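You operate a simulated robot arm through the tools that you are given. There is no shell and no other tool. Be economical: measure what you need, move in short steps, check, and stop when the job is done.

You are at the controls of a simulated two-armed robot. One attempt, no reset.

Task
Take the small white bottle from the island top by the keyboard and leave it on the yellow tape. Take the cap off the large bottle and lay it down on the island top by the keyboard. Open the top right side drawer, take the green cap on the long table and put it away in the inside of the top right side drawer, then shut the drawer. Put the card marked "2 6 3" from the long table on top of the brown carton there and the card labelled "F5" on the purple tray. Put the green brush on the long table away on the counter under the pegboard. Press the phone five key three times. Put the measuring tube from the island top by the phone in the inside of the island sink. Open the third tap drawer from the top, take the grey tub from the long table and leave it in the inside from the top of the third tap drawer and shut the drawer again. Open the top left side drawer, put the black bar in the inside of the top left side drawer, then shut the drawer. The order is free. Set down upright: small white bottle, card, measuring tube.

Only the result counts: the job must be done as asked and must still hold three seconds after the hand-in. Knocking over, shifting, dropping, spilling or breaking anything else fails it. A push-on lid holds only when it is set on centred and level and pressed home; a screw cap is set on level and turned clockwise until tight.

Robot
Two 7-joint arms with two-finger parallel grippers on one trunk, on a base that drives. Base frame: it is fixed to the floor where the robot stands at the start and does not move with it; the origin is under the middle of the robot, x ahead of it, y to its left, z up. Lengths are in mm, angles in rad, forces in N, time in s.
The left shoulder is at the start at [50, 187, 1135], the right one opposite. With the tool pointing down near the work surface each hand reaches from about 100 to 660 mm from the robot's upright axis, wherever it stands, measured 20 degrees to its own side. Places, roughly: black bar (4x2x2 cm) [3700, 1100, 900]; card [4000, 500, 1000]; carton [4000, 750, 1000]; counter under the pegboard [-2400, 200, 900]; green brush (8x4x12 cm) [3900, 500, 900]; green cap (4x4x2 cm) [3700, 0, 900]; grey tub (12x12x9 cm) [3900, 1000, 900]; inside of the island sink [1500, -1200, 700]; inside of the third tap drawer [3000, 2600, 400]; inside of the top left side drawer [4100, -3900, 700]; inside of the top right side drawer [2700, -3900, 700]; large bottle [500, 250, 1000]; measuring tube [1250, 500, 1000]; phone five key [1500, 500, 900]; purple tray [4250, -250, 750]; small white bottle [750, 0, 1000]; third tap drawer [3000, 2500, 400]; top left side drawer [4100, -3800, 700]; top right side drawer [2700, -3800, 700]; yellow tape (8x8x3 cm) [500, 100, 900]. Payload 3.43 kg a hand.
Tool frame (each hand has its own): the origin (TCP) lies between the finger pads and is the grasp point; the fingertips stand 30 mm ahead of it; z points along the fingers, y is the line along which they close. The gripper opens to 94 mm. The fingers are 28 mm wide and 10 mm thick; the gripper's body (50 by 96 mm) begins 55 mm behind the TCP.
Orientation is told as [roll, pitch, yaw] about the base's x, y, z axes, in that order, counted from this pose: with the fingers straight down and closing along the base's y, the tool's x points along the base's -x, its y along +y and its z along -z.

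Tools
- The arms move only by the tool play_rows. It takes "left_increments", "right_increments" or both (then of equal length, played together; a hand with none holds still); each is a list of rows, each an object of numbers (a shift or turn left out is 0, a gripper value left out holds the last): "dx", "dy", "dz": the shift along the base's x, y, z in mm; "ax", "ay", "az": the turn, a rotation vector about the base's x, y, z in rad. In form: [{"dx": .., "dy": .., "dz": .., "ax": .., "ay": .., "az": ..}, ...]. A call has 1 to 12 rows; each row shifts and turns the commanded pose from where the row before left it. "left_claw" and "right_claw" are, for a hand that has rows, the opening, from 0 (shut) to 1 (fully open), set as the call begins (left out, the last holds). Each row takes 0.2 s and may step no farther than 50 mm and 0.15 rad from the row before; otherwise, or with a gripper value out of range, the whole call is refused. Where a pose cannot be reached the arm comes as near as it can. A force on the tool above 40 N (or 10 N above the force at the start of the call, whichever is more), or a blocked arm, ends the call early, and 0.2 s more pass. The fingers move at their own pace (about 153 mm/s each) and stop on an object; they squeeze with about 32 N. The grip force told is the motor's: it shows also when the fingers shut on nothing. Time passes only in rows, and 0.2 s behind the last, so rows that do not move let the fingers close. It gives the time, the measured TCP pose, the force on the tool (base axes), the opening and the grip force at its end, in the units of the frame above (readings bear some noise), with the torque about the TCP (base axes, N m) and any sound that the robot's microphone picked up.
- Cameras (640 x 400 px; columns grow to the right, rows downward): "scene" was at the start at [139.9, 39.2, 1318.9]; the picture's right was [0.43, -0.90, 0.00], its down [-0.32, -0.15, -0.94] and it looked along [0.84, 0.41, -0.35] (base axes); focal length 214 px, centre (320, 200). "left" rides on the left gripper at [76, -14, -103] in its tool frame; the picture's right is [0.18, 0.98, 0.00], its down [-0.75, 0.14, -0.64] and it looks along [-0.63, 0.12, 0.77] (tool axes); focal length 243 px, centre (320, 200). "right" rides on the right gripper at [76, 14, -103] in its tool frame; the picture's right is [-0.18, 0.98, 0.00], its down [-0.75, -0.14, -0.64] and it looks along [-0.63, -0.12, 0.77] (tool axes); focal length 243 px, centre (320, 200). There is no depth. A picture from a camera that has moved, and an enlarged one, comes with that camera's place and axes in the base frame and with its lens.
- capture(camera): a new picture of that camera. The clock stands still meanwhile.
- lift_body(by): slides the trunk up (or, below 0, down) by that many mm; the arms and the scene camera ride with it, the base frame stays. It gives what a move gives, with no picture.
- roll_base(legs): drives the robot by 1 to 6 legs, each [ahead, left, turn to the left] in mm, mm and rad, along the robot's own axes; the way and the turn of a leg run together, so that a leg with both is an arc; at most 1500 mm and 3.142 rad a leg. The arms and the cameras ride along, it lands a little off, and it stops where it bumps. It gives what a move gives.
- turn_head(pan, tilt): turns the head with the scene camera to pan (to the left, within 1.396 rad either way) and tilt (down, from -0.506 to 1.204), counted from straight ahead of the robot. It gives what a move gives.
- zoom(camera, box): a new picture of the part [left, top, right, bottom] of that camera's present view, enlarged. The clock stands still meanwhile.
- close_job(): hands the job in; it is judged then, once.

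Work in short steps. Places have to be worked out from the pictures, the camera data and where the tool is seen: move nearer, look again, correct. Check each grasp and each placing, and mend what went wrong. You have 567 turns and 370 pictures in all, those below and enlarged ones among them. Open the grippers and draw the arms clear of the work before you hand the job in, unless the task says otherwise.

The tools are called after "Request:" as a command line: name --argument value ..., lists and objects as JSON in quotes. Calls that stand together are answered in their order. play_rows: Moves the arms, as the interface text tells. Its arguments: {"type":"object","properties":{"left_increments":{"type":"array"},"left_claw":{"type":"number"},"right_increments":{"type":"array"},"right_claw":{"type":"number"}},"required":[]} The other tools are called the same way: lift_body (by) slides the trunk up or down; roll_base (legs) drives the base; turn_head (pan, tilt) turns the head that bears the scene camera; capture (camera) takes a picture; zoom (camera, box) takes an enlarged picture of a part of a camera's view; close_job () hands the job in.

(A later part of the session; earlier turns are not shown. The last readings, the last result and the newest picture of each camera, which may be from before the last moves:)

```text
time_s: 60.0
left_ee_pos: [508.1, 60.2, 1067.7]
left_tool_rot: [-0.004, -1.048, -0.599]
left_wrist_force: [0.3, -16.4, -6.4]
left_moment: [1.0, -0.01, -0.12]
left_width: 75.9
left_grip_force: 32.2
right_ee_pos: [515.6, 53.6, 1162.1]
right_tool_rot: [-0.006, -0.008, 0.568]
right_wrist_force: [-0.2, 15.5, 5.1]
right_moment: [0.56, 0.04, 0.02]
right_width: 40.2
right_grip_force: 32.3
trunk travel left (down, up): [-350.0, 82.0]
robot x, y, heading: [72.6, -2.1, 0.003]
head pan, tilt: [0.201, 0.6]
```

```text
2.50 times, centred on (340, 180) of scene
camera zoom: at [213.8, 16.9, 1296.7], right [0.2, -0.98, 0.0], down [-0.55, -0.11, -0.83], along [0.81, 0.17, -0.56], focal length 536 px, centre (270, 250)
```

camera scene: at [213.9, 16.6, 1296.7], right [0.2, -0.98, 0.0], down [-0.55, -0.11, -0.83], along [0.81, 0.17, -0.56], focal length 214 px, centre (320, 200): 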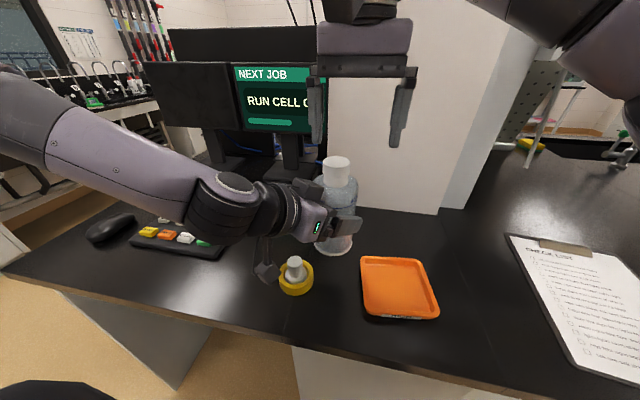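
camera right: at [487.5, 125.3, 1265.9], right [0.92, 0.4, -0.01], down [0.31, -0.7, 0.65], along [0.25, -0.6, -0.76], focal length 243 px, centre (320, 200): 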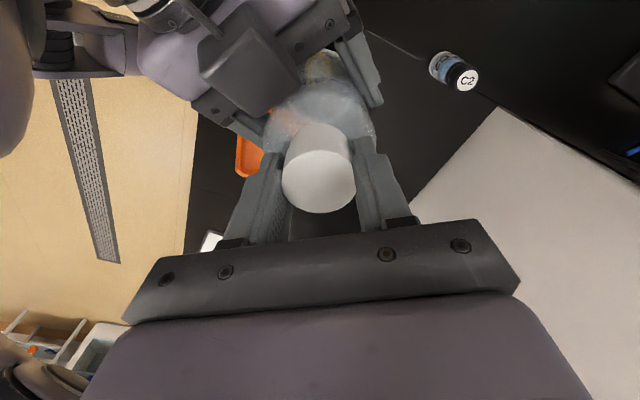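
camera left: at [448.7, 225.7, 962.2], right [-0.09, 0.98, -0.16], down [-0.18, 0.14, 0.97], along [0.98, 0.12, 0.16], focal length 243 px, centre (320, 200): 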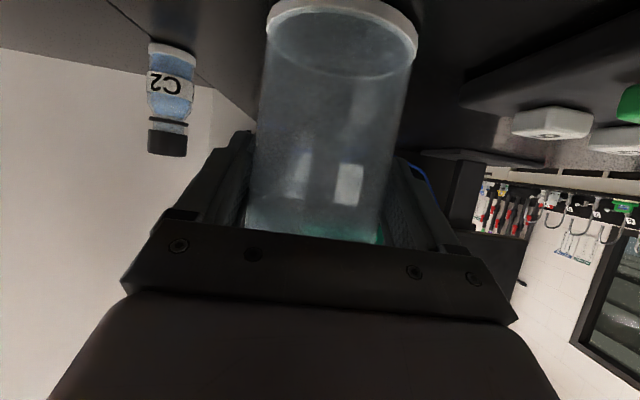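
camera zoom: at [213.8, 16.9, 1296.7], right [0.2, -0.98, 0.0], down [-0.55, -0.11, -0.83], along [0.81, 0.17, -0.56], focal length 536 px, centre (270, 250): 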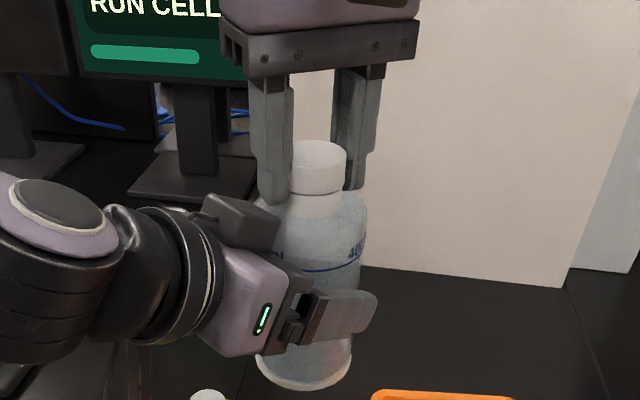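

The hand is being pushed upward (cap rising on its thread). Relieve side force and try lifting 3 mm.

Request:
play_rows --right_increments '[{"dy": 1.5, "dz": 1}, {"dz": 1}, {"dz": 1}, {}]'

```text
time_s: 61.0
left_ee_pos: [509.9, 60.1, 1068.4]
left_tool_rot: [-0.006, -1.048, -0.593]
left_wrist_force: [3.7, -6.1, 0.5]
left_moment: [0.05, 0.27, -0.05]
left_width: 75.9
left_grip_force: 32.1
right_ee_pos: [518.2, 53.6, 1164.1]
right_tool_rot: [-0.01, -0.006, 0.565]
right_wrist_force: [-3.3, 6.1, -0.4]
right_moment: [0.5, 0.06, 0.0]
right_width: 40.1
right_grip_force: 31.9
trunk travel left (down, up): [-350.0, 82.0]
robot x, y, heading: [74.6, 0.0, -0.0]
head pan, tilt: [0.201, 0.6]
```

Force near zero after +3; lift further and look.

Request:
play_rows --right_increments '[{"dz": 2}, {"dz": 2}, {"dz": 2}, {}]'

Request:
zoom --camera "scene" --box '[270, 100, 410, 260]'

```text
time_s: 62.0
left_ee_pos: [509.3, 59.7, 1071.5]
left_tool_rot: [0.0, -1.057, -0.6]
left_wrist_force: [-1.7, -2.2, 26.5]
left_moment: [-0.19, -0.15, -0.1]
left_width: 76.0
left_grip_force: 31.8
right_ee_pos: [517.8, 53.5, 1170.2]
right_tool_rot: [-0.01, -0.004, 0.563]
right_wrist_force: [1.4, 2.3, -27.9]
right_moment: [0.26, -0.21, 0.04]
right_width: 40.0
right_grip_force: 31.6
trunk travel left (down, up): [-350.0, 82.0]
robot x, y, heading: [67.3, 1.6, 0.004]
head pan, tilt: [0.201, 0.6]
```

```text
2.50 times, centred on (340, 180) of scene
camera zoom: at [213.8, 16.9, 1296.7], right [0.2, -0.98, 0.0], down [-0.55, -0.11, -0.83], along [0.81, 0.17, -0.56], focal length 536 px, centre (270, 250)
```

zoom: 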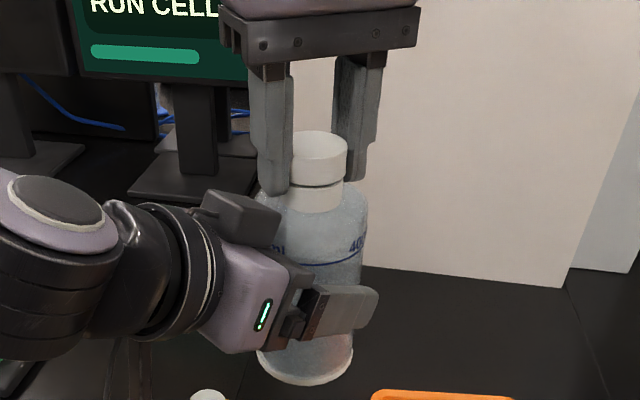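

It is still threaded, but the gap under the cap has opened. Relax the pull, turn the remaining range.

Request:
play_rows --right_increments '[{"dz": -2}, {"dz": -2}, {"az": 0.12, "dz": 0.3}, {"az": 0.12, "dz": 0.3}, {"az": 0.12, "dz": 0.3}, {}]'

```text
time_s: 63.4
left_ee_pos: [507.7, 58.6, 1069.1]
left_tool_rot: [-0.003, -1.048, -0.597]
left_wrist_force: [1.8, -1.7, 18.6]
left_moment: [0.01, -0.26, 0.02]
left_width: 75.6
left_grip_force: 31.9
right_ee_pos: [517.5, 53.6, 1168.1]
right_tool_rot: [-0.009, -0.007, 0.929]
right_wrist_force: [-1.4, 1.3, -20.6]
right_moment: [0.05, 0.29, 0.03]
right_width: 39.7
right_grip_force: 32.0
trunk travel left (down, up): [-350.0, 82.0]
robot x, y, heading: [74.7, 2.8, 0.002]
head pan, tilt: [0.201, 0.6]
```

Relieve the pull, release, raise clear, rewind the wrist.

Request:
play_rows --right_increments '[{"dz": -1.5}, {"dz": -1.5}, {}]'

Request:
play_rows --right_increments '[{}, {"dz": 25}, {"dz": 20, "az": -0.15}, {"az": -0.15}, {"az": -0.15}, {"az": -0.15}, {"az": -0.15}, {"az": -0.15}, {"az": -0.15}, {"az": -0.15}, {"az": -0.15}, {"az": -0.15}]' --right_claw 0.66

Request:
play_rows --right_increments '[{"az": -0.15}, {"az": -0.15}, {"az": -0.15}, {"az": -0.15}, {"az": -0.15}, {"az": -0.15}, {}]'

Request:
capture --camera "right"

```text
time_s: 64.2
left_ee_pos: [508.3, 59.7, 1067.3]
left_tool_rot: [-0.006, -1.044, -0.591]
left_wrist_force: [2.0, 2.1, 5.4]
left_moment: [-0.37, -0.38, 0.02]
left_width: 75.6
left_grip_force: 32.2
right_ee_pos: [516.1, 54.5, 1167.0]
right_tool_rot: [-0.007, -0.007, 0.925]
right_wrist_force: [-1.8, -3.4, -6.4]
right_moment: [0.04, 0.55, 0.0]
right_width: 39.8
right_grip_force: 32.1
trunk travel left (down, up): [-350.0, 82.0]
robot x, y, heading: [71.5, -0.2, 0.001]
head pan, tilt: [0.201, 0.6]
```

```text
time_s: 66.8
left_ee_pos: [508.8, 60.2, 1067.7]
left_tool_rot: [-0.005, -1.047, -0.595]
left_wrist_force: [-0.1, 0.3, -0.9]
left_moment: [0.0, 0.01, 0.02]
left_width: 75.5
left_grip_force: 32.1
right_ee_pos: [517.9, 54.6, 1209.5]
right_tool_rot: [-0.008, -0.007, -0.575]
right_wrist_force: [-0.1, -0.2, 0.4]
right_moment: [-0.02, 0.0, -0.03]
right_width: 62.1
right_grip_force: 0.0
trunk travel left (down, up): [-350.0, 82.0]
robot x, y, heading: [71.0, 0.7, 0.006]
head pan, tilt: [0.201, 0.6]
```

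```text
time_s: 68.4
left_ee_pos: [508.6, 59.2, 1068.4]
left_tool_rot: [-0.006, -1.047, -0.596]
left_wrist_force: [-0.3, -0.1, -1.2]
left_moment: [-0.02, -0.02, -0.03]
left_width: 75.6
left_grip_force: 31.6
right_ee_pos: [516.6, 54.4, 1209.4]
right_tool_rot: [-0.008, -0.008, -1.473]
right_wrist_force: [0.8, 0.0, 0.3]
right_moment: [0.01, 0.0, 0.0]
right_width: 62.0
right_grip_force: 0.1
trunk travel left (down, up): [-350.0, 82.0]
robot x, y, heading: [72.5, 0.3, -0.0]
head pan, tilt: [0.201, 0.6]
```

```text
305 pictures are left
camera right: at [525.3, 131.3, 1313.2], right [1.0, -0.09, -0.01], down [-0.06, -0.76, 0.65], along [-0.06, -0.65, -0.76], focal length 243 px, centre (320, 200)
```

right: 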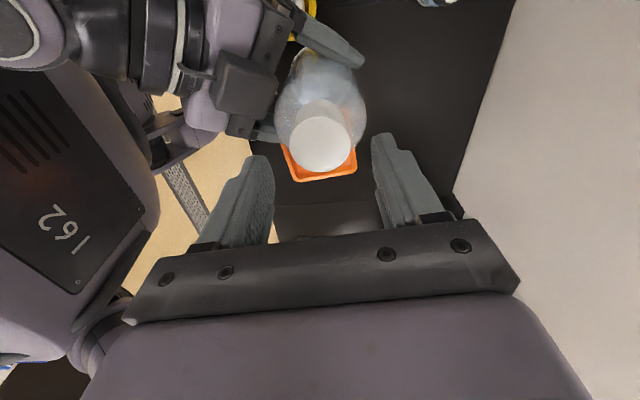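

Lower again onto the cap, grip, and turn.

Request:
play_rows --right_increments '[{"dx": 1, "dz": -20}, {"dz": -23}, {}]'

Request:
play_rows --right_increments '[{}, {}, {}]' --right_claw 0

Request:
play_rows --right_increments '[{"dx": -1, "az": 0.14, "dz": 0.1}, {"az": 0.14, "dz": 0.1}, {"az": 0.14, "dz": 0.1}, {"az": 0.14, "dz": 0.1}, {"az": 0.14, "dz": 0.1}, {"az": 0.14, "dz": 0.1}, {"az": 0.14, "dz": 0.1}, {"az": 0.14, "dz": 0.1}, {"az": 0.14, "dz": 0.1}, {"az": 0.14, "dz": 0.1}, {"az": 0.14, "dz": 0.1}, {}]'

```text
time_s: 69.2
left_ee_pos: [508.9, 59.9, 1067.4]
left_tool_rot: [-0.006, -1.049, -0.594]
left_wrist_force: [0.4, 0.1, -0.7]
left_moment: [0.02, 0.02, -0.03]
left_width: 75.7
left_grip_force: 32.1
right_ee_pos: [518.5, 53.1, 1166.0]
right_tool_rot: [-0.008, -0.007, -1.474]
right_wrist_force: [0.0, -0.3, 0.0]
right_moment: [0.02, 0.05, -0.02]
right_width: 61.7
right_grip_force: 0.0
trunk travel left (down, up): [-350.0, 82.0]
robot x, y, heading: [69.5, -2.0, -0.002]
head pan, tilt: [0.201, 0.6]
```

```text
time_s: 70.0
left_ee_pos: [507.2, 59.3, 1068.2]
left_tool_rot: [-0.005, -1.046, -0.592]
left_wrist_force: [6.0, -1.0, -1.0]
left_moment: [-0.02, 0.39, 0.02]
left_width: 75.5
left_grip_force: 31.8
right_ee_pos: [517.6, 53.2, 1166.3]
right_tool_rot: [-0.011, -0.006, -1.472]
right_wrist_force: [-6.5, 0.4, 1.0]
right_moment: [0.03, 0.23, 0.01]
right_width: 40.2
right_grip_force: 31.9
trunk travel left (down, up): [-350.0, 82.0]
robot x, y, heading: [71.3, 0.8, 0.001]
head pan, tilt: [0.201, 0.6]
```

```text
time_s: 72.6
left_ee_pos: [509.4, 58.9, 1068.7]
left_tool_rot: [-0.005, -1.049, -0.596]
left_wrist_force: [-3.4, 7.0, -0.8]
left_moment: [-0.54, -0.28, 0.04]
left_width: 76.0
left_grip_force: 31.9
right_ee_pos: [518.3, 54.0, 1167.3]
right_tool_rot: [-0.01, -0.007, 0.067]
right_wrist_force: [2.7, -5.9, -0.7]
right_moment: [-0.05, -0.01, 0.02]
right_width: 39.9
right_grip_force: 32.0
trunk travel left (down, up): [-350.0, 82.0]
robot x, y, heading: [72.3, 2.7, -0.0]
head pan, tilt: [0.201, 0.6]
```

Vertical force is now zero. Turn further, then lift-test.

Request:
play_rows --right_increments '[{"az": 0.14, "dz": 0.2}, {"az": 0.14, "dz": 0.2}, {"az": 0.14, "dz": 0.2}, {"az": 0.14, "dz": 0.2}, {"az": 0.14, "dz": 0.2}, {"az": 0.14, "dz": 0.2}, {"dz": 2}, {"dz": 2}, {}]'

Request:
zoom --camera "scene" --box '[270, 100, 410, 260]'

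```text
time_s: 74.6
left_ee_pos: [510.6, 58.8, 1069.9]
left_tool_rot: [-0.001, -1.054, -0.6]
left_wrist_force: [-0.6, -4.1, 20.4]
left_moment: [0.09, -0.07, -0.07]
left_width: 75.6
left_grip_force: 31.8
right_ee_pos: [516.9, 53.9, 1172.6]
right_tool_rot: [-0.007, -0.005, 0.907]
right_wrist_force: [1.0, 2.9, -20.6]
right_moment: [0.2, -0.17, 0.05]
right_width: 40.1
right_grip_force: 31.7
trunk travel left (down, up): [-350.0, 82.0]
robot x, y, heading: [73.2, -2.0, 0.001]
head pan, tilt: [0.201, 0.6]
```

```text
2.50 times, centred on (340, 180) of scene
camera zoom: at [213.8, 16.9, 1296.7], right [0.2, -0.98, 0.0], down [-0.55, -0.11, -0.83], along [0.81, 0.17, -0.56], focal length 536 px, centre (270, 250)
```

zoom: 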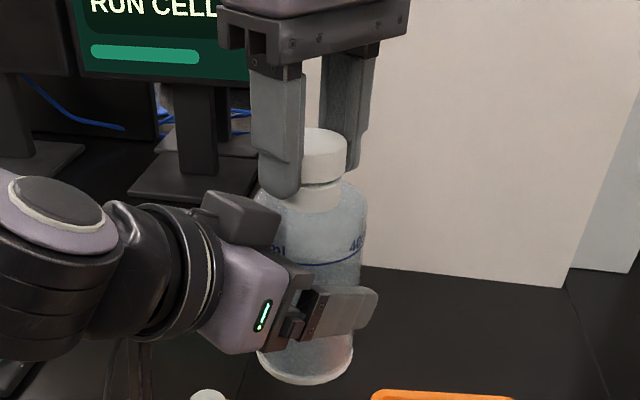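

Still threaded at ~20 N pull. One more ratchet.

Request:
play_rows --right_increments '[{"dz": -1.5}, {"dz": -1.5}, {"dz": -0.5}, {}]'

Request:
play_rows --right_increments '[{}, {"dz": 25}, {"dz": 20, "az": -0.15}, {"az": -0.15}, {"az": -0.15}, {"az": -0.15}, {"az": -0.15}, {"az": -0.15}, {"az": -0.15}, {"az": -0.15}, {"az": -0.15}, {"az": -0.15}]' --right_claw 0.66

Request:
play_rows --right_increments '[{"az": -0.15}, {"az": -0.15}, {"az": -0.15}, {"az": -0.15}, {"az": -0.15}, {"az": -0.15}, {"dz": -20}, {"dz": -23}, {}]'

Request:
capture --camera "right"

```text
time_s: 75.6
left_ee_pos: [508.7, 58.9, 1067.9]
left_tool_rot: [-0.005, -1.048, -0.597]
left_wrist_force: [0.9, -7.1, 13.8]
left_moment: [0.39, -0.14, -0.08]
left_width: 75.5
left_grip_force: 31.5
right_ee_pos: [516.1, 54.7, 1170.3]
right_tool_rot: [-0.01, -0.008, 0.908]
right_wrist_force: [-1.2, 7.7, -14.6]
right_moment: [0.27, 0.15, 0.02]
right_width: 39.9
right_grip_force: 32.2
trunk travel left (down, up): [-350.0, 82.0]
robot x, y, heading: [70.2, -0.4, 0.005]
head pan, tilt: [0.201, 0.6]
```

```text
time_s: 78.2
left_ee_pos: [508.6, 60.3, 1068.4]
left_tool_rot: [-0.006, -1.047, -0.597]
left_wrist_force: [0.3, -0.6, -0.8]
left_moment: [0.0, 0.01, 0.03]
left_width: 75.7
left_grip_force: 31.9
right_ee_pos: [516.2, 55.6, 1213.7]
right_tool_rot: [-0.01, -0.008, -0.597]
right_wrist_force: [0.3, 0.6, -0.7]
right_moment: [0.01, -0.01, 0.01]
right_width: 62.3
right_grip_force: 0.1
trunk travel left (down, up): [-350.0, 82.0]
robot x, y, heading: [71.9, 0.9, 0.0]
head pan, tilt: [0.201, 0.6]
```

```text
time_s: 80.2
left_ee_pos: [509.6, 60.1, 1068.2]
left_tool_rot: [-0.005, -1.047, -0.595]
left_wrist_force: [0.1, -0.9, -1.1]
left_moment: [0.02, 0.01, -0.01]
left_width: 75.7
left_grip_force: 31.8
right_ee_pos: [518.6, 53.7, 1172.7]
right_tool_rot: [-0.009, -0.008, -1.494]
right_wrist_force: [-0.2, 0.1, -0.1]
right_moment: [0.01, -0.03, -0.02]
right_width: 62.2
right_grip_force: 0.1
trunk travel left (down, up): [-350.0, 82.0]
robot x, y, heading: [69.3, -1.9, 0.001]
head pan, tilt: [0.201, 0.6]
```

```text
303 pictures are left
camera right: at [527.7, 131.9, 1275.7], right [0.99, -0.11, -0.01], down [-0.08, -0.76, 0.65], along [-0.08, -0.64, -0.76], focal length 243 px, centre (320, 200)
```

right: 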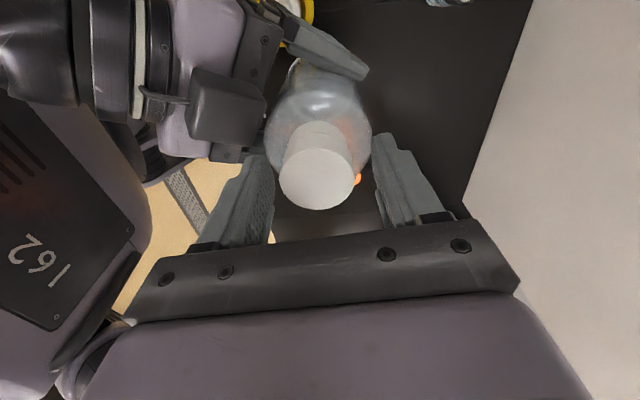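

Lower 4 mm, grip, turn again with tiny lift.

Request:
play_rows --right_increments '[{"dx": -1, "dz": -4}, {}]'

Request:
play_rows --right_increments '[{}, {}, {}]' --right_claw 0

Request:
play_rows --right_increments '[{"az": 0.14, "dz": 0.2}, {"az": 0.14, "dz": 0.2}, {"az": 0.14, "dz": 0.2}, {"az": 0.14, "dz": 0.2}, {"az": 0.14, "dz": 0.2}, {"az": 0.14, "dz": 0.2}, {"az": 0.14, "dz": 0.2}, {"az": 0.14, "dz": 0.2}, {"az": 0.14, "dz": 0.2}, {"az": 0.14, "dz": 0.2}, {"az": 0.14, "dz": 0.2}, {}]'

Request:
play_rows --right_increments '[{"az": 0.14, "dz": 0.2}, {"az": 0.14, "dz": 0.2}, {"az": 0.14, "dz": 0.2}, {"az": 0.14, "dz": 0.2}, {"az": 0.14, "dz": 0.2}, {"az": 0.14, "dz": 0.2}, {"dz": 2}, {"dz": 2}, {}]'

Request:
zoom --camera "scene" --box '[270, 100, 410, 260]'

```text
time_s: 80.8
left_ee_pos: [509.2, 59.1, 1067.6]
left_tool_rot: [-0.006, -1.047, -0.596]
left_wrist_force: [-0.1, 0.5, -2.5]
left_moment: [0.02, -0.06, 0.04]
left_width: 75.7
left_grip_force: 31.9
right_ee_pos: [517.4, 55.5, 1170.2]
right_tool_rot: [-0.008, -0.007, -1.492]
right_wrist_force: [-0.2, -0.4, 1.3]
right_moment: [0.01, 0.06, -0.04]
right_width: 61.8
right_grip_force: 0.0
trunk travel left (down, up): [-350.0, 82.0]
robot x, y, heading: [70.9, -0.9, 0.003]
head pan, tilt: [0.201, 0.6]
```

```text
time_s: 81.6
left_ee_pos: [509.4, 59.9, 1068.2]
left_tool_rot: [-0.006, -1.047, -0.597]
left_wrist_force: [1.8, 0.4, -1.5]
left_moment: [0.01, 0.29, -0.03]
left_width: 75.7
left_grip_force: 31.7
right_ee_pos: [517.0, 53.0, 1168.8]
right_tool_rot: [-0.009, -0.007, -1.493]
right_wrist_force: [-2.2, -0.1, 0.9]
right_moment: [0.02, -0.1, 0.0]
right_width: 40.2
right_grip_force: 32.0
trunk travel left (down, up): [-350.0, 82.0]
robot x, y, heading: [66.5, -1.1, 0.001]
head pan, tilt: [0.201, 0.6]
```

```text
time_s: 84.2
left_ee_pos: [509.3, 59.1, 1068.2]
left_tool_rot: [-0.005, -1.047, -0.596]
left_wrist_force: [-0.4, -0.8, -1.3]
left_moment: [0.01, 0.03, -0.01]
left_width: 75.5
left_grip_force: 31.6
right_ee_pos: [517.5, 53.8, 1170.5]
right_tool_rot: [-0.008, -0.007, 0.049]
right_wrist_force: [0.0, 0.7, 1.0]
right_moment: [0.02, -0.01, 0.0]
right_width: 39.7
right_grip_force: 31.3
trunk travel left (down, up): [-350.0, 82.0]
robot x, y, heading: [70.3, -1.7, 0.003]
head pan, tilt: [0.201, 0.6]
```

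```text
time_s: 86.2
left_ee_pos: [509.4, 60.0, 1068.1]
left_tool_rot: [-0.005, -1.048, -0.594]
left_wrist_force: [0.8, -1.4, -0.8]
left_moment: [0.0, -0.01, 0.04]
left_width: 75.5
left_grip_force: 31.7
right_ee_pos: [516.2, 55.3, 1174.6]
right_tool_rot: [-0.006, -0.008, 0.889]
right_wrist_force: [0.4, 0.3, 0.5]
right_moment: [0.02, 0.03, -0.01]
right_width: 39.7
right_grip_force: 31.8
trunk travel left (down, up): [-350.0, 82.0]
robot x, y, heading: [72.1, 3.1, -0.002]
head pan, tilt: [0.201, 0.6]
```

```text
2.50 times, centred on (340, 180) of scene
camera zoom: at [213.8, 16.9, 1296.7], right [0.2, -0.98, 0.0], down [-0.55, -0.11, -0.83], along [0.81, 0.17, -0.56], focal length 536 px, centre (270, 250)
```

zoom: 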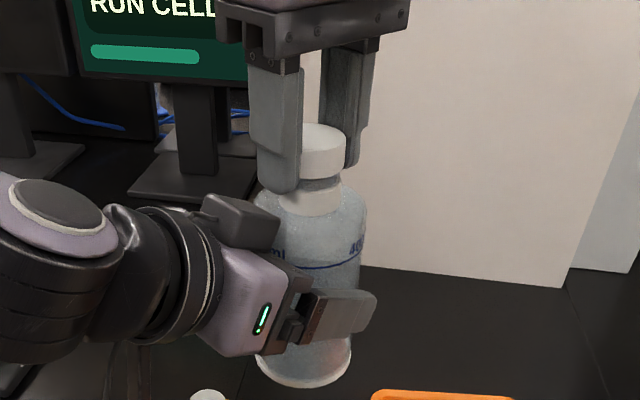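

Now zero force while lifting: the cap is free. Lift it off further and look.

Request:
play_rows --right_increments '[{"dz": 10}, {"dz": 20}, {"dz": 30}, {}]'

Request:
zoom --camera "scene" --box '[260, 60, 420, 260]'

```text
time_s: 87.2
left_ee_pos: [509.2, 59.2, 1067.6]
left_tool_rot: [-0.004, -1.047, -0.594]
left_wrist_force: [0.8, 0.6, -1.0]
left_moment: [0.02, 0.04, -0.02]
left_width: 75.6
left_grip_force: 31.7
right_ee_pos: [510.7, 54.0, 1229.6]
right_tool_rot: [-0.009, -0.008, 0.887]
right_wrist_force: [0.1, 0.3, -0.3]
right_moment: [-0.02, -0.02, -0.02]
right_width: 40.0
right_grip_force: 32.1
right hand out of reach, approached as far as the arm can: row 3
trunk travel left (down, up): [-350.0, 82.0]
robot x, y, heading: [70.9, 1.3, 0.004]
head pan, tilt: [0.201, 0.6]
```

```text
2.00 times, centred on (340, 160) of scene
camera zoom: at [214.0, 17.0, 1296.7], right [0.2, -0.98, 0.0], down [-0.55, -0.11, -0.82], along [0.81, 0.17, -0.57], focal length 429 px, centre (280, 280)
```

zoom: 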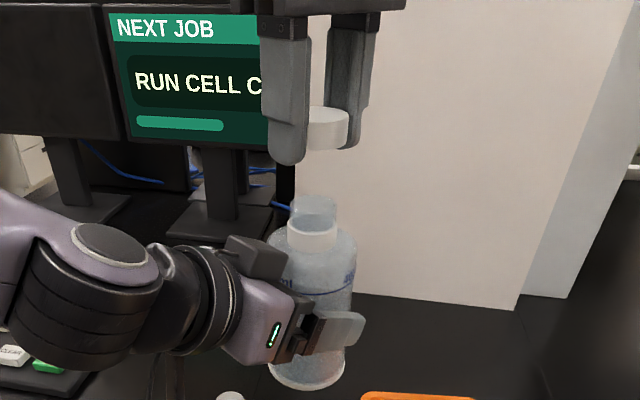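

Cap is off. Right hand (with the cap) moves right, then the left returns the bottle along the same path.

Request:
play_rows --right_increments '[{"dy": -45, "az": -0.12}, {"dy": -45, "az": -0.12}, {"dy": -45, "az": -0.12}, {"dy": -20, "az": -0.12}, {"az": -0.12}, {"az": -0.12}, {}]'

Request:
play_rows --left_increments '[{"dx": 4, "dy": 15, "az": 0.12}, {"dx": 4, "dy": 15, "az": 0.12}, {"dx": 4, "dy": 15, "az": 0.12}, {"dx": 5, "dy": 10, "az": 0.12}, {"dy": 5, "az": 0.12}, {"dx": 14, "dy": 40}, {"dx": 16, "dy": 40}, {"dx": 20, "dy": 41, "dz": -12}, {}]'

Request:
capture --camera "scene"

```text
time_s: 88.8
left_ee_pos: [507.7, 60.2, 1068.3]
left_tool_rot: [-0.005, -1.049, -0.595]
left_wrist_force: [0.0, -0.2, -1.4]
left_moment: [0.0, 0.02, -0.02]
left_width: 75.3
left_grip_force: 32.1
right_ee_pos: [511.9, -103.5, 1231.5]
right_tool_rot: [-0.009, -0.007, 0.164]
right_wrist_force: [0.5, -0.6, -0.8]
right_moment: [0.0, -0.01, -0.01]
right_width: 39.6
right_grip_force: 32.1
trunk travel left (down, up): [-350.0, 82.0]
robot x, y, heading: [70.6, 0.5, 0.004]
head pan, tilt: [0.201, 0.6]
```

```text
time_s: 90.8
left_ee_pos: [578.0, 239.3, 1058.3]
left_tool_rot: [-0.004, -1.047, 0.004]
left_wrist_force: [0.2, -0.6, -0.8]
left_moment: [0.01, 0.0, 0.01]
left_width: 75.7
left_grip_force: 32.1
right_ee_pos: [512.7, -103.0, 1231.4]
right_tool_rot: [-0.008, -0.008, 0.169]
right_wrist_force: [-0.2, -0.1, -0.7]
right_moment: [0.01, 0.03, -0.01]
right_width: 39.8
right_grip_force: 32.4
trunk travel left (down, up): [-350.0, 82.0]
robot x, y, heading: [69.8, 0.2, 0.004]
head pan, tilt: [0.201, 0.6]
```

```text
300 pictures are left
camera scene: at [213.8, 16.7, 1296.7], right [0.2, -0.98, 0.0], down [-0.55, -0.11, -0.83], along [0.81, 0.17, -0.56], focal length 214 px, centre (320, 200)
```

scene: 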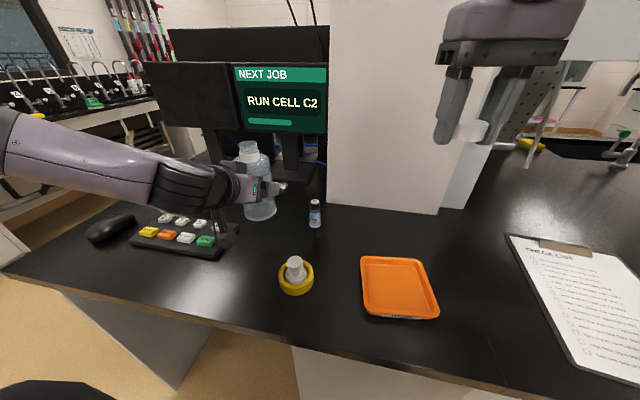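

Back over its place. Lower the bottle to the top, gently at the end.

Request:
play_rows --left_increments '[{"dx": -1, "dy": 1, "dz": -30}, {"dx": -1, "dz": -30}, {"dz": -10}, {"dz": -5}, {"dz": -3}, {"dz": -1}, {}]'

```text
time_s: 92.4
left_ee_pos: [574.9, 239.4, 980.8]
left_tool_rot: [-0.005, -1.049, 0.005]
left_wrist_force: [1.2, 0.1, -1.0]
left_moment: [0.0, 0.01, 0.0]
left_width: 75.5
left_grip_force: 31.5
right_ee_pos: [511.8, -101.9, 1231.9]
right_tool_rot: [-0.008, -0.006, 0.168]
right_wrist_force: [1.2, 0.0, -0.2]
right_moment: [0.01, 0.05, 0.01]
right_width: 39.4
right_grip_force: 31.9
trunk travel left (down, up): [-350.0, 82.0]
robot x, y, heading: [68.5, 2.4, -0.002]
head pan, tilt: [0.201, 0.6]
```

Request:
play_rows --left_increments '[{"dz": -1}, {"dz": -1}, {"dz": -1}, {"dz": -0.7}, {}]'

Request:
zoom --camera "scene" --box '[180, 130, 320, 260]'

```text
time_s: 93.6
left_ee_pos: [572.8, 240.6, 975.9]
left_tool_rot: [-0.004, -1.048, 0.005]
left_wrist_force: [1.1, 0.1, 2.0]
left_moment: [0.0, 0.01, 0.01]
left_width: 75.4
left_grip_force: 32.2
right_ee_pos: [511.0, -102.8, 1231.8]
right_tool_rot: [-0.01, -0.008, 0.167]
right_wrist_force: [-0.2, 1.5, -0.1]
right_moment: [-0.01, -0.01, -0.03]
right_width: 39.7
right_grip_force: 32.2
trunk travel left (down, up): [-350.0, 82.0]
robot x, y, heading: [69.6, -2.1, 0.0]
head pan, tilt: [0.201, 0.6]
```

```text
3.08 times, centred on (250, 195) of scene
camera zoom: at [213.7, 16.9, 1296.8], right [0.2, -0.98, 0.0], down [-0.55, -0.11, -0.83], along [0.81, 0.17, -0.56], focal length 660 px, centre (535, 215)
```

zoom: 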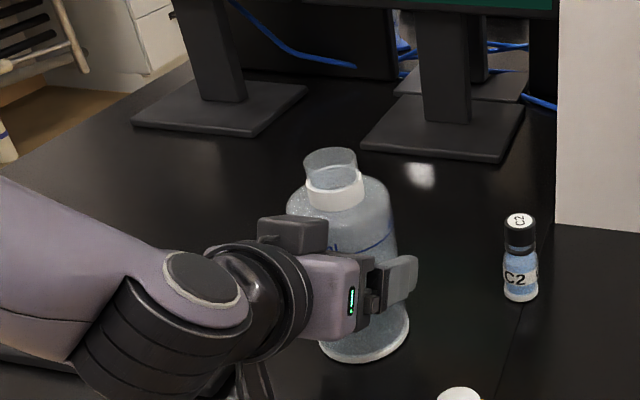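

Contact. Release and retreat straight back, then up.

Request:
play_rows --left_increments '[{"dz": -0.7}, {}]'

Request:
play_rows --left_increments '[{}, {}, {"dx": -20}, {"dx": -25}, {"dx": -25}, {"dz": 40}, {"dz": 45}, {"dz": 45}, {}]' --left_claw 1

Request:
capture --camera "scene"

```text
time_s: 94.2
left_ee_pos: [573.9, 241.3, 976.2]
left_tool_rot: [-0.005, -1.049, 0.005]
left_wrist_force: [0.7, 0.2, 4.7]
left_moment: [-0.02, 0.14, -0.02]
left_width: 75.5
left_grip_force: 31.8
right_ee_pos: [511.6, -102.5, 1232.0]
right_tool_rot: [-0.009, -0.008, 0.167]
right_wrist_force: [-1.2, 0.4, -0.8]
right_moment: [0.02, -0.01, 0.01]
right_width: 39.7
right_grip_force: 32.0
trunk travel left (down, up): [-350.0, 82.0]
robot x, y, heading: [68.0, 3.4, 0.003]
head pan, tilt: [0.201, 0.6]
```

```text
time_s: 96.2
left_ee_pos: [503.7, 240.2, 1108.0]
left_tool_rot: [-0.006, -1.043, 0.005]
left_wrist_force: [0.0, -1.2, 0.6]
left_moment: [-0.02, 0.0, 0.0]
left_width: 94.2
left_grip_force: 0.1
left hand out of reach, approached as far as the arm can: row 5
right_ee_pos: [511.3, -102.7, 1232.8]
right_tool_rot: [-0.009, -0.009, 0.165]
right_wrist_force: [0.8, -0.2, 1.0]
right_moment: [0.0, -0.04, 0.01]
right_width: 40.0
right_grip_force: 32.1
trunk travel left (down, up): [-350.0, 82.0]
robot x, y, heading: [73.8, 1.9, 0.005]
head pan, tilt: [0.201, 0.6]
```

```text
298 pictures are left
camera scene: at [214.0, 17.2, 1296.7], right [0.2, -0.98, 0.0], down [-0.55, -0.11, -0.82], along [0.81, 0.17, -0.57], focal length 214 px, centre (320, 200)
```

scene: 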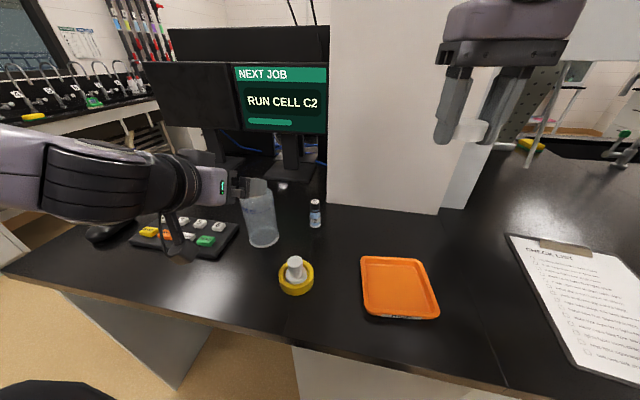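

Bottle stands at its old spot, uncapped. Now withdraw the left hand upright, and bring the cap low over a free spot near (595,45).

Request:
play_rows --left_increments '[{"dz": 45, "ay": 0.15}, {"dz": 45, "ay": 0.15}, {"dx": -20, "ay": 0.15}, {"dx": -25, "ay": 0.15}, {"dx": -25, "ay": 0.15}, {"dx": -25, "ay": 0.15}, {"dx": -25, "ay": 0.15}, {}]'

Request:
play_rows --right_increments '[{"dx": 10, "dy": 10, "dz": -42, "az": -0.08}, {"dx": 14, "dy": 10, "dz": -42, "az": -0.08}, {"dx": 14, "dy": 25, "dz": -38}, {"dx": 14, "dy": 28, "dz": -38}, {"dx": 14, "dy": 32, "dz": -34}, {"dx": 16, "dy": 42, "dz": -20}, {}]'

Request:
capture --camera "right"

Request:
capture --camera "scene"

```text
time_s: 98.0
left_ee_pos: [385.2, 240.0, 1198.2]
left_tool_rot: [0.0, 0.004, 0.002]
left_wrist_force: [0.1, -0.1, -0.6]
left_moment: [0.0, 0.04, -0.02]
left_width: 93.9
left_grip_force: 0.0
right_ee_pos: [510.9, -102.5, 1231.6]
right_tool_rot: [-0.009, -0.008, 0.167]
right_wrist_force: [0.1, 0.6, 0.1]
right_moment: [0.0, -0.02, -0.01]
right_width: 39.6
right_grip_force: 31.8
trunk travel left (down, up): [-350.0, 82.0]
robot x, y, heading: [71.3, 0.6, 0.004]
head pan, tilt: [0.201, 0.6]
```

```text
time_s: 99.6
left_ee_pos: [385.3, 239.7, 1198.4]
left_tool_rot: [-0.001, 0.002, 0.003]
left_wrist_force: [0.2, -0.7, 0.9]
left_moment: [0.02, 0.0, 0.02]
left_width: 94.2
left_grip_force: 0.1
right_ee_pos: [591.9, 43.9, 1020.5]
right_tool_rot: [-0.009, -0.006, 0.007]
right_wrist_force: [0.1, 0.1, 0.1]
right_moment: [0.01, 0.01, 0.0]
right_width: 39.7
right_grip_force: 32.3
trunk travel left (down, up): [-350.0, 82.0]
robot x, y, heading: [68.0, 0.7, 0.003]
head pan, tilt: [0.201, 0.6]
```

```text
297 pictures are left
camera right: at [515.3, 57.5, 1123.6], right [0.18, 0.98, -0.01], down [0.75, -0.13, 0.65], along [0.64, -0.12, -0.76], focal length 243 px, centre (320, 200)
```

right: 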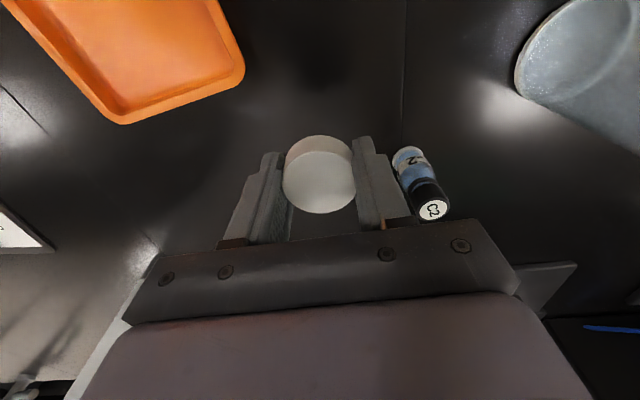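

```text
296 pictures are left
camera scene: at [213.8, 16.3, 1296.8], right [0.2, -0.98, 0.0], down [-0.55, -0.11, -0.83], along [0.81, 0.17, -0.56], focal length 214 px, centre (320, 200)
```

scene: 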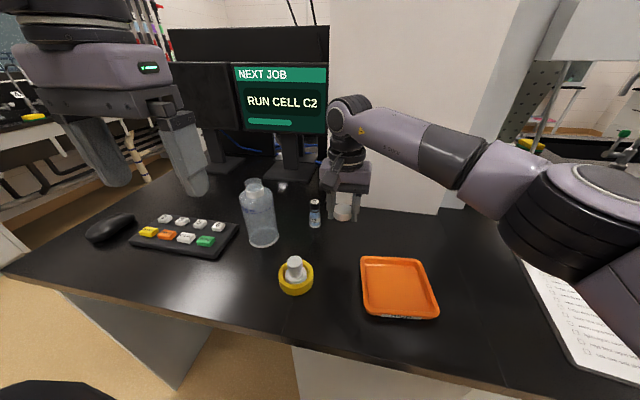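

Lower until the fingertips nearly touch the table.

Request:
play_rows --right_increments '[{"dy": -6, "dz": -35}, {"dz": -30}, {"dz": -14}, {"dz": -5}, {"dz": -2}, {}]'

Request:
zoom --camera "scene" --box '[280, 160, 400, 260]'

```text
time_s: 101.0
left_ee_pos: [385.6, 239.7, 1196.9]
left_tool_rot: [0.0, 0.003, 0.001]
left_wrist_force: [0.4, -0.3, 0.3]
left_moment: [0.01, 0.01, -0.03]
left_width: 94.2
left_grip_force: 0.0
right_ee_pos: [591.4, 39.3, 931.0]
right_tool_rot: [-0.01, -0.007, 0.007]
right_wrist_force: [0.2, -0.5, -0.4]
right_moment: [-0.01, 0.01, -0.02]
right_width: 39.7
right_grip_force: 32.1
trunk travel left (down, up): [-350.0, 82.0]
robot x, y, heading: [74.0, 0.6, 0.003]
head pan, tilt: [0.201, 0.6]
```

```text
4.00 times, centred on (340, 210) of scene
camera zoom: at [213.8, 16.9, 1296.7], right [0.2, -0.98, 0.0], down [-0.55, -0.11, -0.83], along [0.81, 0.17, -0.56], focal length 858 px, centre (240, 160)
```

zoom: 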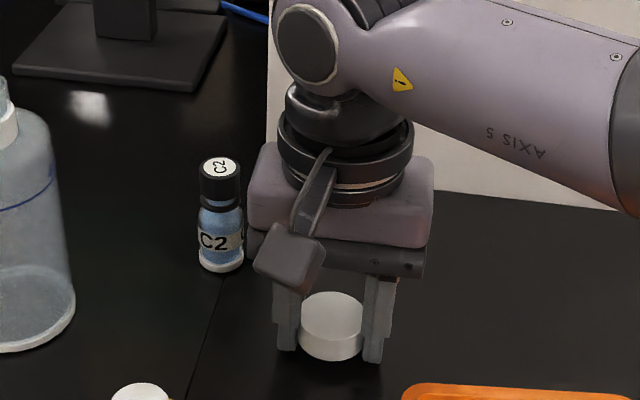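

The cap's bottom is about level with the tips. Feel for the table, then open slightly.

Request:
play_rows --right_increments '[{"dz": -1}, {"dz": -1}, {}]'

Request:
play_rows --right_increments '[{}, {}]' --right_claw 0.5

Request:
play_rows --right_increments '[{"dz": 15}, {"dz": 30}, {"dz": 40}, {"dx": -20, "dy": -40, "dz": 40}, {"dx": -20, "dy": -40, "dz": 20}, {}]' --right_claw 0.66

Request:
zoom --camera "scene" --box '[220, 160, 440, 310]'

```text
time_s: 101.8
left_ee_pos: [386.0, 239.1, 1198.5]
left_tool_rot: [0.0, 0.001, 0.002]
left_wrist_force: [-0.5, 0.8, -0.3]
left_moment: [0.0, 0.02, 0.01]
left_width: 93.7
left_grip_force: 0.1
right_ee_pos: [592.3, 38.2, 930.2]
right_tool_rot: [-0.008, -0.009, 0.006]
right_wrist_force: [2.5, 0.9, 3.0]
right_moment: [0.12, -0.05, -0.08]
right_width: 39.7
right_grip_force: 31.9
trunk travel left (down, up): [-350.0, 82.0]
robot x, y, heading: [71.9, -2.2, -0.002]
head pan, tilt: [0.201, 0.6]
```

```text
time_s: 102.4
left_ee_pos: [384.0, 239.5, 1198.9]
left_tool_rot: [-0.001, 0.002, 0.002]
left_wrist_force: [0.6, 0.4, 0.9]
left_moment: [0.01, -0.04, 0.01]
left_width: 94.1
left_grip_force: 0.1
right_ee_pos: [592.5, 36.6, 931.2]
right_tool_rot: [-0.008, -0.006, 0.005]
right_wrist_force: [1.9, -5.0, 5.9]
right_moment: [-0.02, 0.04, 0.04]
right_width: 44.0
right_grip_force: 0.1
trunk travel left (down, up): [-350.0, 82.0]
robot x, y, heading: [68.4, 3.6, 0.002]
head pan, tilt: [0.201, 0.6]
```

```text
refused: row 4 steps farther than a row can; nothing moved
```

```text
2.67 times, centred on (330, 235) of scene
camera zoom: at [213.3, 16.1, 1296.9], right [0.2, -0.98, 0.0], down [-0.55, -0.11, -0.83], along [0.81, 0.17, -0.56], focal length 572 px, centre (293, 107)
```

zoom: 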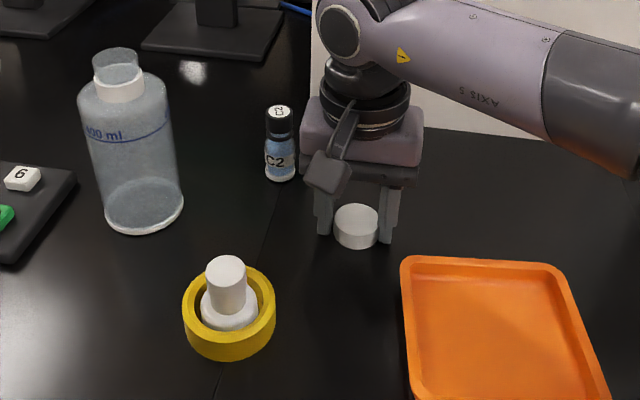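

The cap lies flat on the island. Open a little more and rise.

Request:
play_rows --right_increments '[{"dz": 5}, {"dz": 30}, {"dz": 45}, {"dz": 45}, {"dx": -20, "dy": -40}, {"dx": -20, "dy": -40}, {"dx": -20, "dy": -40}, {"dx": -30, "dz": 35}, {"dx": -30, "dz": 35}, {}]' --right_claw 0.66

Request:
zoom --camera "scene" --box '[220, 160, 440, 310]'

Request:
turn_head --pan -0.9 --tilt 0.3

Request:
capture --camera "scene"

```text
time_s: 104.6
left_ee_pos: [385.3, 239.3, 1198.7]
left_tool_rot: [0.0, 0.002, 0.002]
left_wrist_force: [-0.7, -0.4, -0.3]
left_moment: [0.01, 0.04, 0.0]
left_width: 94.0
left_grip_force: 0.1
right_ee_pos: [470.1, -84.8, 1121.5]
right_tool_rot: [-0.009, -0.007, 0.008]
right_wrist_force: [0.8, 0.1, -0.3]
right_moment: [0.01, 0.02, 0.01]
right_width: 62.1
right_grip_force: 0.1
trunk travel left (down, up): [-350.0, 82.0]
robot x, y, heading: [70.2, -0.1, -0.0]
head pan, tilt: [0.201, 0.6]
```

```text
2.67 times, centred on (330, 235) of scene
camera zoom: at [213.9, 16.9, 1296.7], right [0.2, -0.98, 0.0], down [-0.55, -0.11, -0.82], along [0.81, 0.17, -0.57], focal length 572 px, centre (293, 107)
```

zoom: 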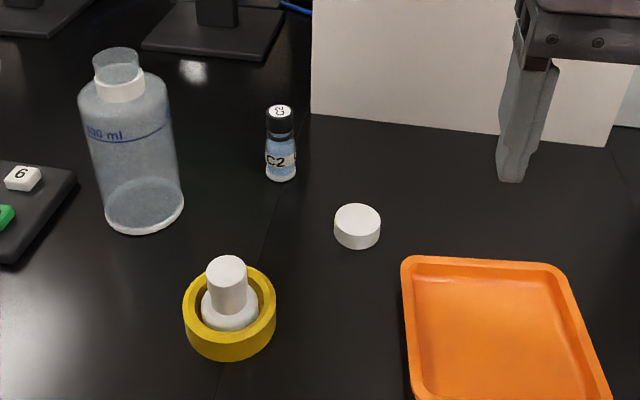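

```text
time_s: 105.9
left_ee_pos: [384.7, 240.1, 1199.1]
left_tool_rot: [0.001, 0.002, 0.0]
left_wrist_force: [0.2, -1.0, 0.0]
left_moment: [-0.01, 0.02, 0.0]
left_width: 94.1
left_grip_force: 0.1
right_ee_pos: [470.8, -83.2, 1121.7]
right_tool_rot: [-0.009, -0.007, 0.008]
right_wrist_force: [-0.5, -0.1, -0.1]
right_moment: [0.0, -0.04, -0.02]
right_width: 62.2
right_grip_force: 0.1
trunk travel left (down, up): [-350.0, 82.0]
robot x, y, heading: [72.3, -1.8, 0.002]
head pan, tilt: [-0.901, 0.3]
```

```text
292 pictures are left
camera scene: at [185.3, -73.9, 1324.2], right [-0.78, -0.62, 0.0], down [-0.18, 0.23, -0.96], along [0.6, -0.75, -0.3], focal length 214 px, centre (320, 200)
```

scene: 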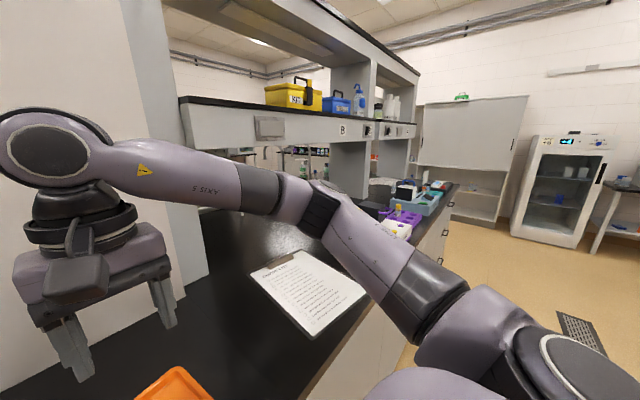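

Cap and small bottle are done. Now fold both hands closer, back off from the island and turn left to look at the way around the island's left end.

Request:
play_rows --right_increments '[{"dx": -40, "dy": -25, "dz": 15}, {"dx": -40, "dy": -25, "dz": 15}, {"dx": -30, "dy": -25, "dz": 15}, {"dy": -25, "dz": 15}, {"dy": -25, "dz": 15}, {}]' --left_increments '[{"dx": -10, "dz": 10}, {"dx": -10, "dz": 10}, {}, {}, {}, {}]'

Request:
roll_base --legs '[[-400, 0, 0], [0, 0, 1.571]]'

Request:
turn_head --pan -0.35 --tilt 0.25

Request:
capture --camera "scene"

```text
time_s: 107.3
left_ee_pos: [365.1, 239.8, 1219.3]
left_tool_rot: [0.001, 0.002, 0.002]
left_wrist_force: [0.0, 0.4, 0.2]
left_moment: [-0.01, -0.01, 0.0]
left_width: 93.9
left_grip_force: 0.1
right_ee_pos: [363.2, -207.5, 1199.8]
right_tool_rot: [-0.008, -0.004, 0.007]
right_wrist_force: [0.1, 0.2, -0.1]
right_moment: [-0.01, 0.02, 0.03]
right_width: 61.8
right_grip_force: 0.0
trunk travel left (down, up): [-350.0, 82.0]
robot x, y, heading: [70.8, -0.7, 0.003]
head pan, tilt: [-0.901, 0.3]
```

```text
time_s: 113.7
left_ee_pos: [-575.9, 291.6, 1220.7]
left_tool_rot: [0.001, 0.002, 1.582]
left_wrist_force: [0.1, -0.1, 0.2]
left_moment: [-0.01, 0.02, 0.01]
left_width: 93.8
left_grip_force: 0.1
right_ee_pos: [-130.0, 292.3, 1199.1]
right_tool_rot: [-0.007, -0.009, 1.586]
right_wrist_force: [0.0, 0.0, 0.9]
right_moment: [0.01, 0.04, 0.03]
right_width: 62.1
right_grip_force: 0.1
trunk travel left (down, up): [-350.0, 82.0]
robot x, y, heading: [-333.1, 2.0, 1.579]
head pan, tilt: [-0.901, 0.3]
```

```text
time_s: 114.7
left_ee_pos: [-576.3, 291.1, 1218.0]
left_tool_rot: [0.001, 0.004, 1.581]
left_wrist_force: [0.0, -0.8, -0.3]
left_moment: [0.02, 0.04, 0.0]
left_width: 94.4
left_grip_force: 0.1
right_ee_pos: [-130.9, 291.6, 1199.7]
right_tool_rot: [-0.008, -0.006, 1.584]
right_wrist_force: [-0.1, 0.2, -0.1]
right_moment: [0.0, 0.0, -0.01]
right_width: 61.8
right_grip_force: 0.1
trunk travel left (down, up): [-350.0, 82.0]
robot x, y, heading: [-333.5, 1.0, 1.58]
head pan, tilt: [-0.351, 0.25]
```

```text
291 pictures are left
camera scene: at [-305.9, 144.7, 1328.9], right [0.94, -0.34, 0.0], down [-0.08, -0.23, -0.97], along [0.33, 0.91, -0.25], focal length 214 px, centre (320, 200)
```

scene: 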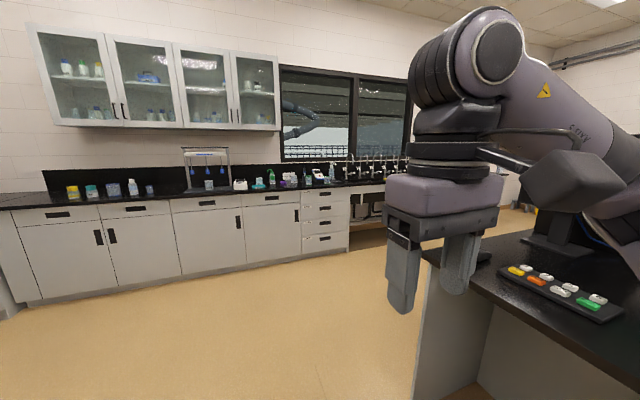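

The aisle is wide. Drive ahead to y≈1300, then sideways past the island's end in the +x direction, and look.

Request:
roll_base --legs '[[1300, 0, 0], [0, -1500, 0]]'

Request:
turn_head --pan -1.35 --tilt 0.35

Request:
capture --camera "scene"

```text
time_s: 134.1
left_ee_pos: [920.9, 1596.7, 1219.4]
left_tool_rot: [0.0, 0.002, 1.572]
left_wrist_force: [-0.6, -0.2, 0.6]
left_moment: [-0.02, -0.03, 0.01]
left_width: 93.8
left_grip_force: 0.1
right_ee_pos: [1367.4, 1593.8, 1198.8]
right_tool_rot: [-0.009, -0.007, 1.577]
right_wrist_force: [0.0, 0.5, 0.3]
right_moment: [0.0, 0.01, -0.01]
right_width: 62.3
right_grip_force: 0.0
trunk travel left (down, up): [-350.0, 82.0]
robot x, y, heading: [1165.2, 1306.0, 1.57]
head pan, tilt: [-0.351, 0.25]
```

```text
time_s: 135.4
left_ee_pos: [919.7, 1595.8, 1218.9]
left_tool_rot: [-0.001, 0.002, 1.572]
left_wrist_force: [0.4, -0.3, 0.2]
left_moment: [0.01, 0.03, -0.03]
left_width: 93.9
left_grip_force: 0.1
right_ee_pos: [1366.4, 1593.7, 1199.4]
right_tool_rot: [-0.007, -0.006, 1.578]
right_wrist_force: [-0.6, 0.8, -0.6]
right_moment: [0.01, 0.01, -0.03]
right_width: 62.1
right_grip_force: 0.2
trunk travel left (down, up): [-350.0, 82.0]
robot x, y, heading: [1158.0, 1307.4, 1.572]
head pan, tilt: [-1.349, 0.351]
```

```text
290 pictures are left
camera scene: at [1248.9, 1381.0, 1319.5], right [0.22, -0.97, 0.0], down [-0.34, -0.08, -0.94], along [0.92, 0.21, -0.34], focal length 214 px, centre (320, 200)
```

scene: 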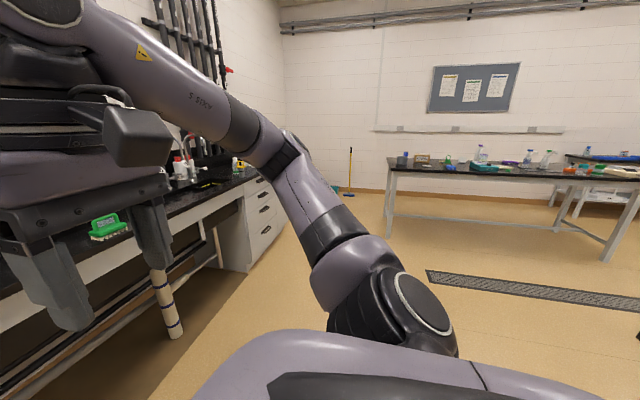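

Path clear. Continue to x≈2350, turn to face −x, and look at the island's far side.

Request:
roll_base --legs '[[0, -1200, 0], [0, 0, 1.571], [0, 600, 0]]'

Request:
turn_head --pan 0.1 --tilt 0.4

Request:
capture --camera "scene"

```text
time_s: 155.4
left_ee_pos: [2042.9, 462.0, 1218.0]
left_tool_rot: [0.0, 0.003, 3.111]
left_wrist_force: [0.2, -0.4, -1.0]
left_moment: [0.01, 0.01, 0.0]
left_width: 94.0
left_grip_force: 0.0
right_ee_pos: [2060.2, 907.8, 1200.3]
right_tool_rot: [-0.008, -0.007, 3.113]
right_wrist_force: [0.0, -0.6, -0.1]
right_moment: [0.01, 0.02, -0.04]
right_width: 62.1
right_grip_force: 0.0
trunk travel left (down, up): [-350.0, 82.0]
robot x, y, heading: [2339.9, 690.3, 3.104]
head pan, tilt: [-1.349, 0.351]
```

```text
time_s: 156.9
left_ee_pos: [2043.4, 462.5, 1219.5]
left_tool_rot: [0.001, 0.003, 3.112]
left_wrist_force: [0.1, 0.2, 0.3]
left_moment: [0.0, 0.01, 0.01]
left_width: 94.1
left_grip_force: 0.1
right_ee_pos: [2061.6, 908.8, 1200.3]
right_tool_rot: [-0.009, -0.007, 3.113]
right_wrist_force: [-0.8, -0.5, -0.4]
right_moment: [0.0, -0.01, 0.0]
right_width: 62.0
right_grip_force: 0.0
trunk travel left (down, up): [-350.0, 82.0]
robot x, y, heading: [2344.9, 689.6, 3.107]
head pan, tilt: [0.099, 0.4]
```

```text
289 pictures are left
camera scene: at [2191.3, 686.5, 1315.0], right [-0.07, 1.0, 0.0], down [0.39, 0.03, -0.92], along [-0.92, -0.06, -0.39], focal length 214 px, centre (320, 200)
```

scene: 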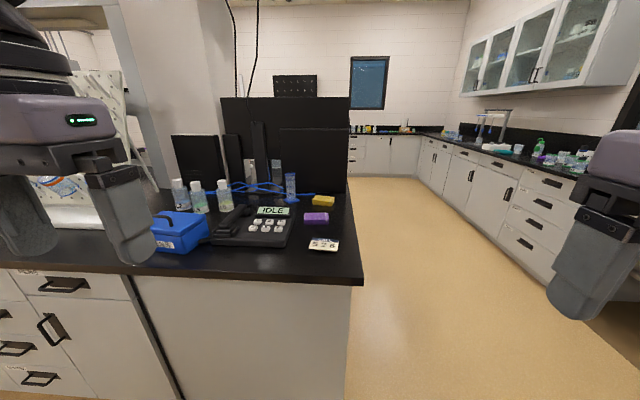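

The phone and tubes are on this side. Zoom in on the work area.

Request:
zoom --camera "scene" --box '[140, 140, 370, 285]'

```text
2.76 times, centred on (255, 212) of scene
camera zoom: at [2191.3, 686.5, 1315.0], right [-0.07, 1.0, 0.0], down [0.39, 0.03, -0.92], along [-0.92, -0.06, -0.39], focal length 592 px, centre (499, 166)
```

zoom: 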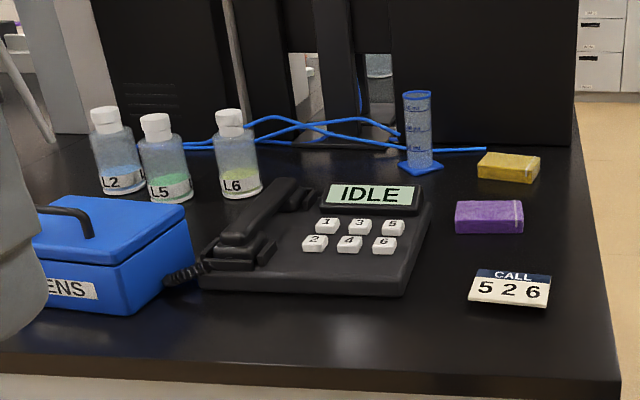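

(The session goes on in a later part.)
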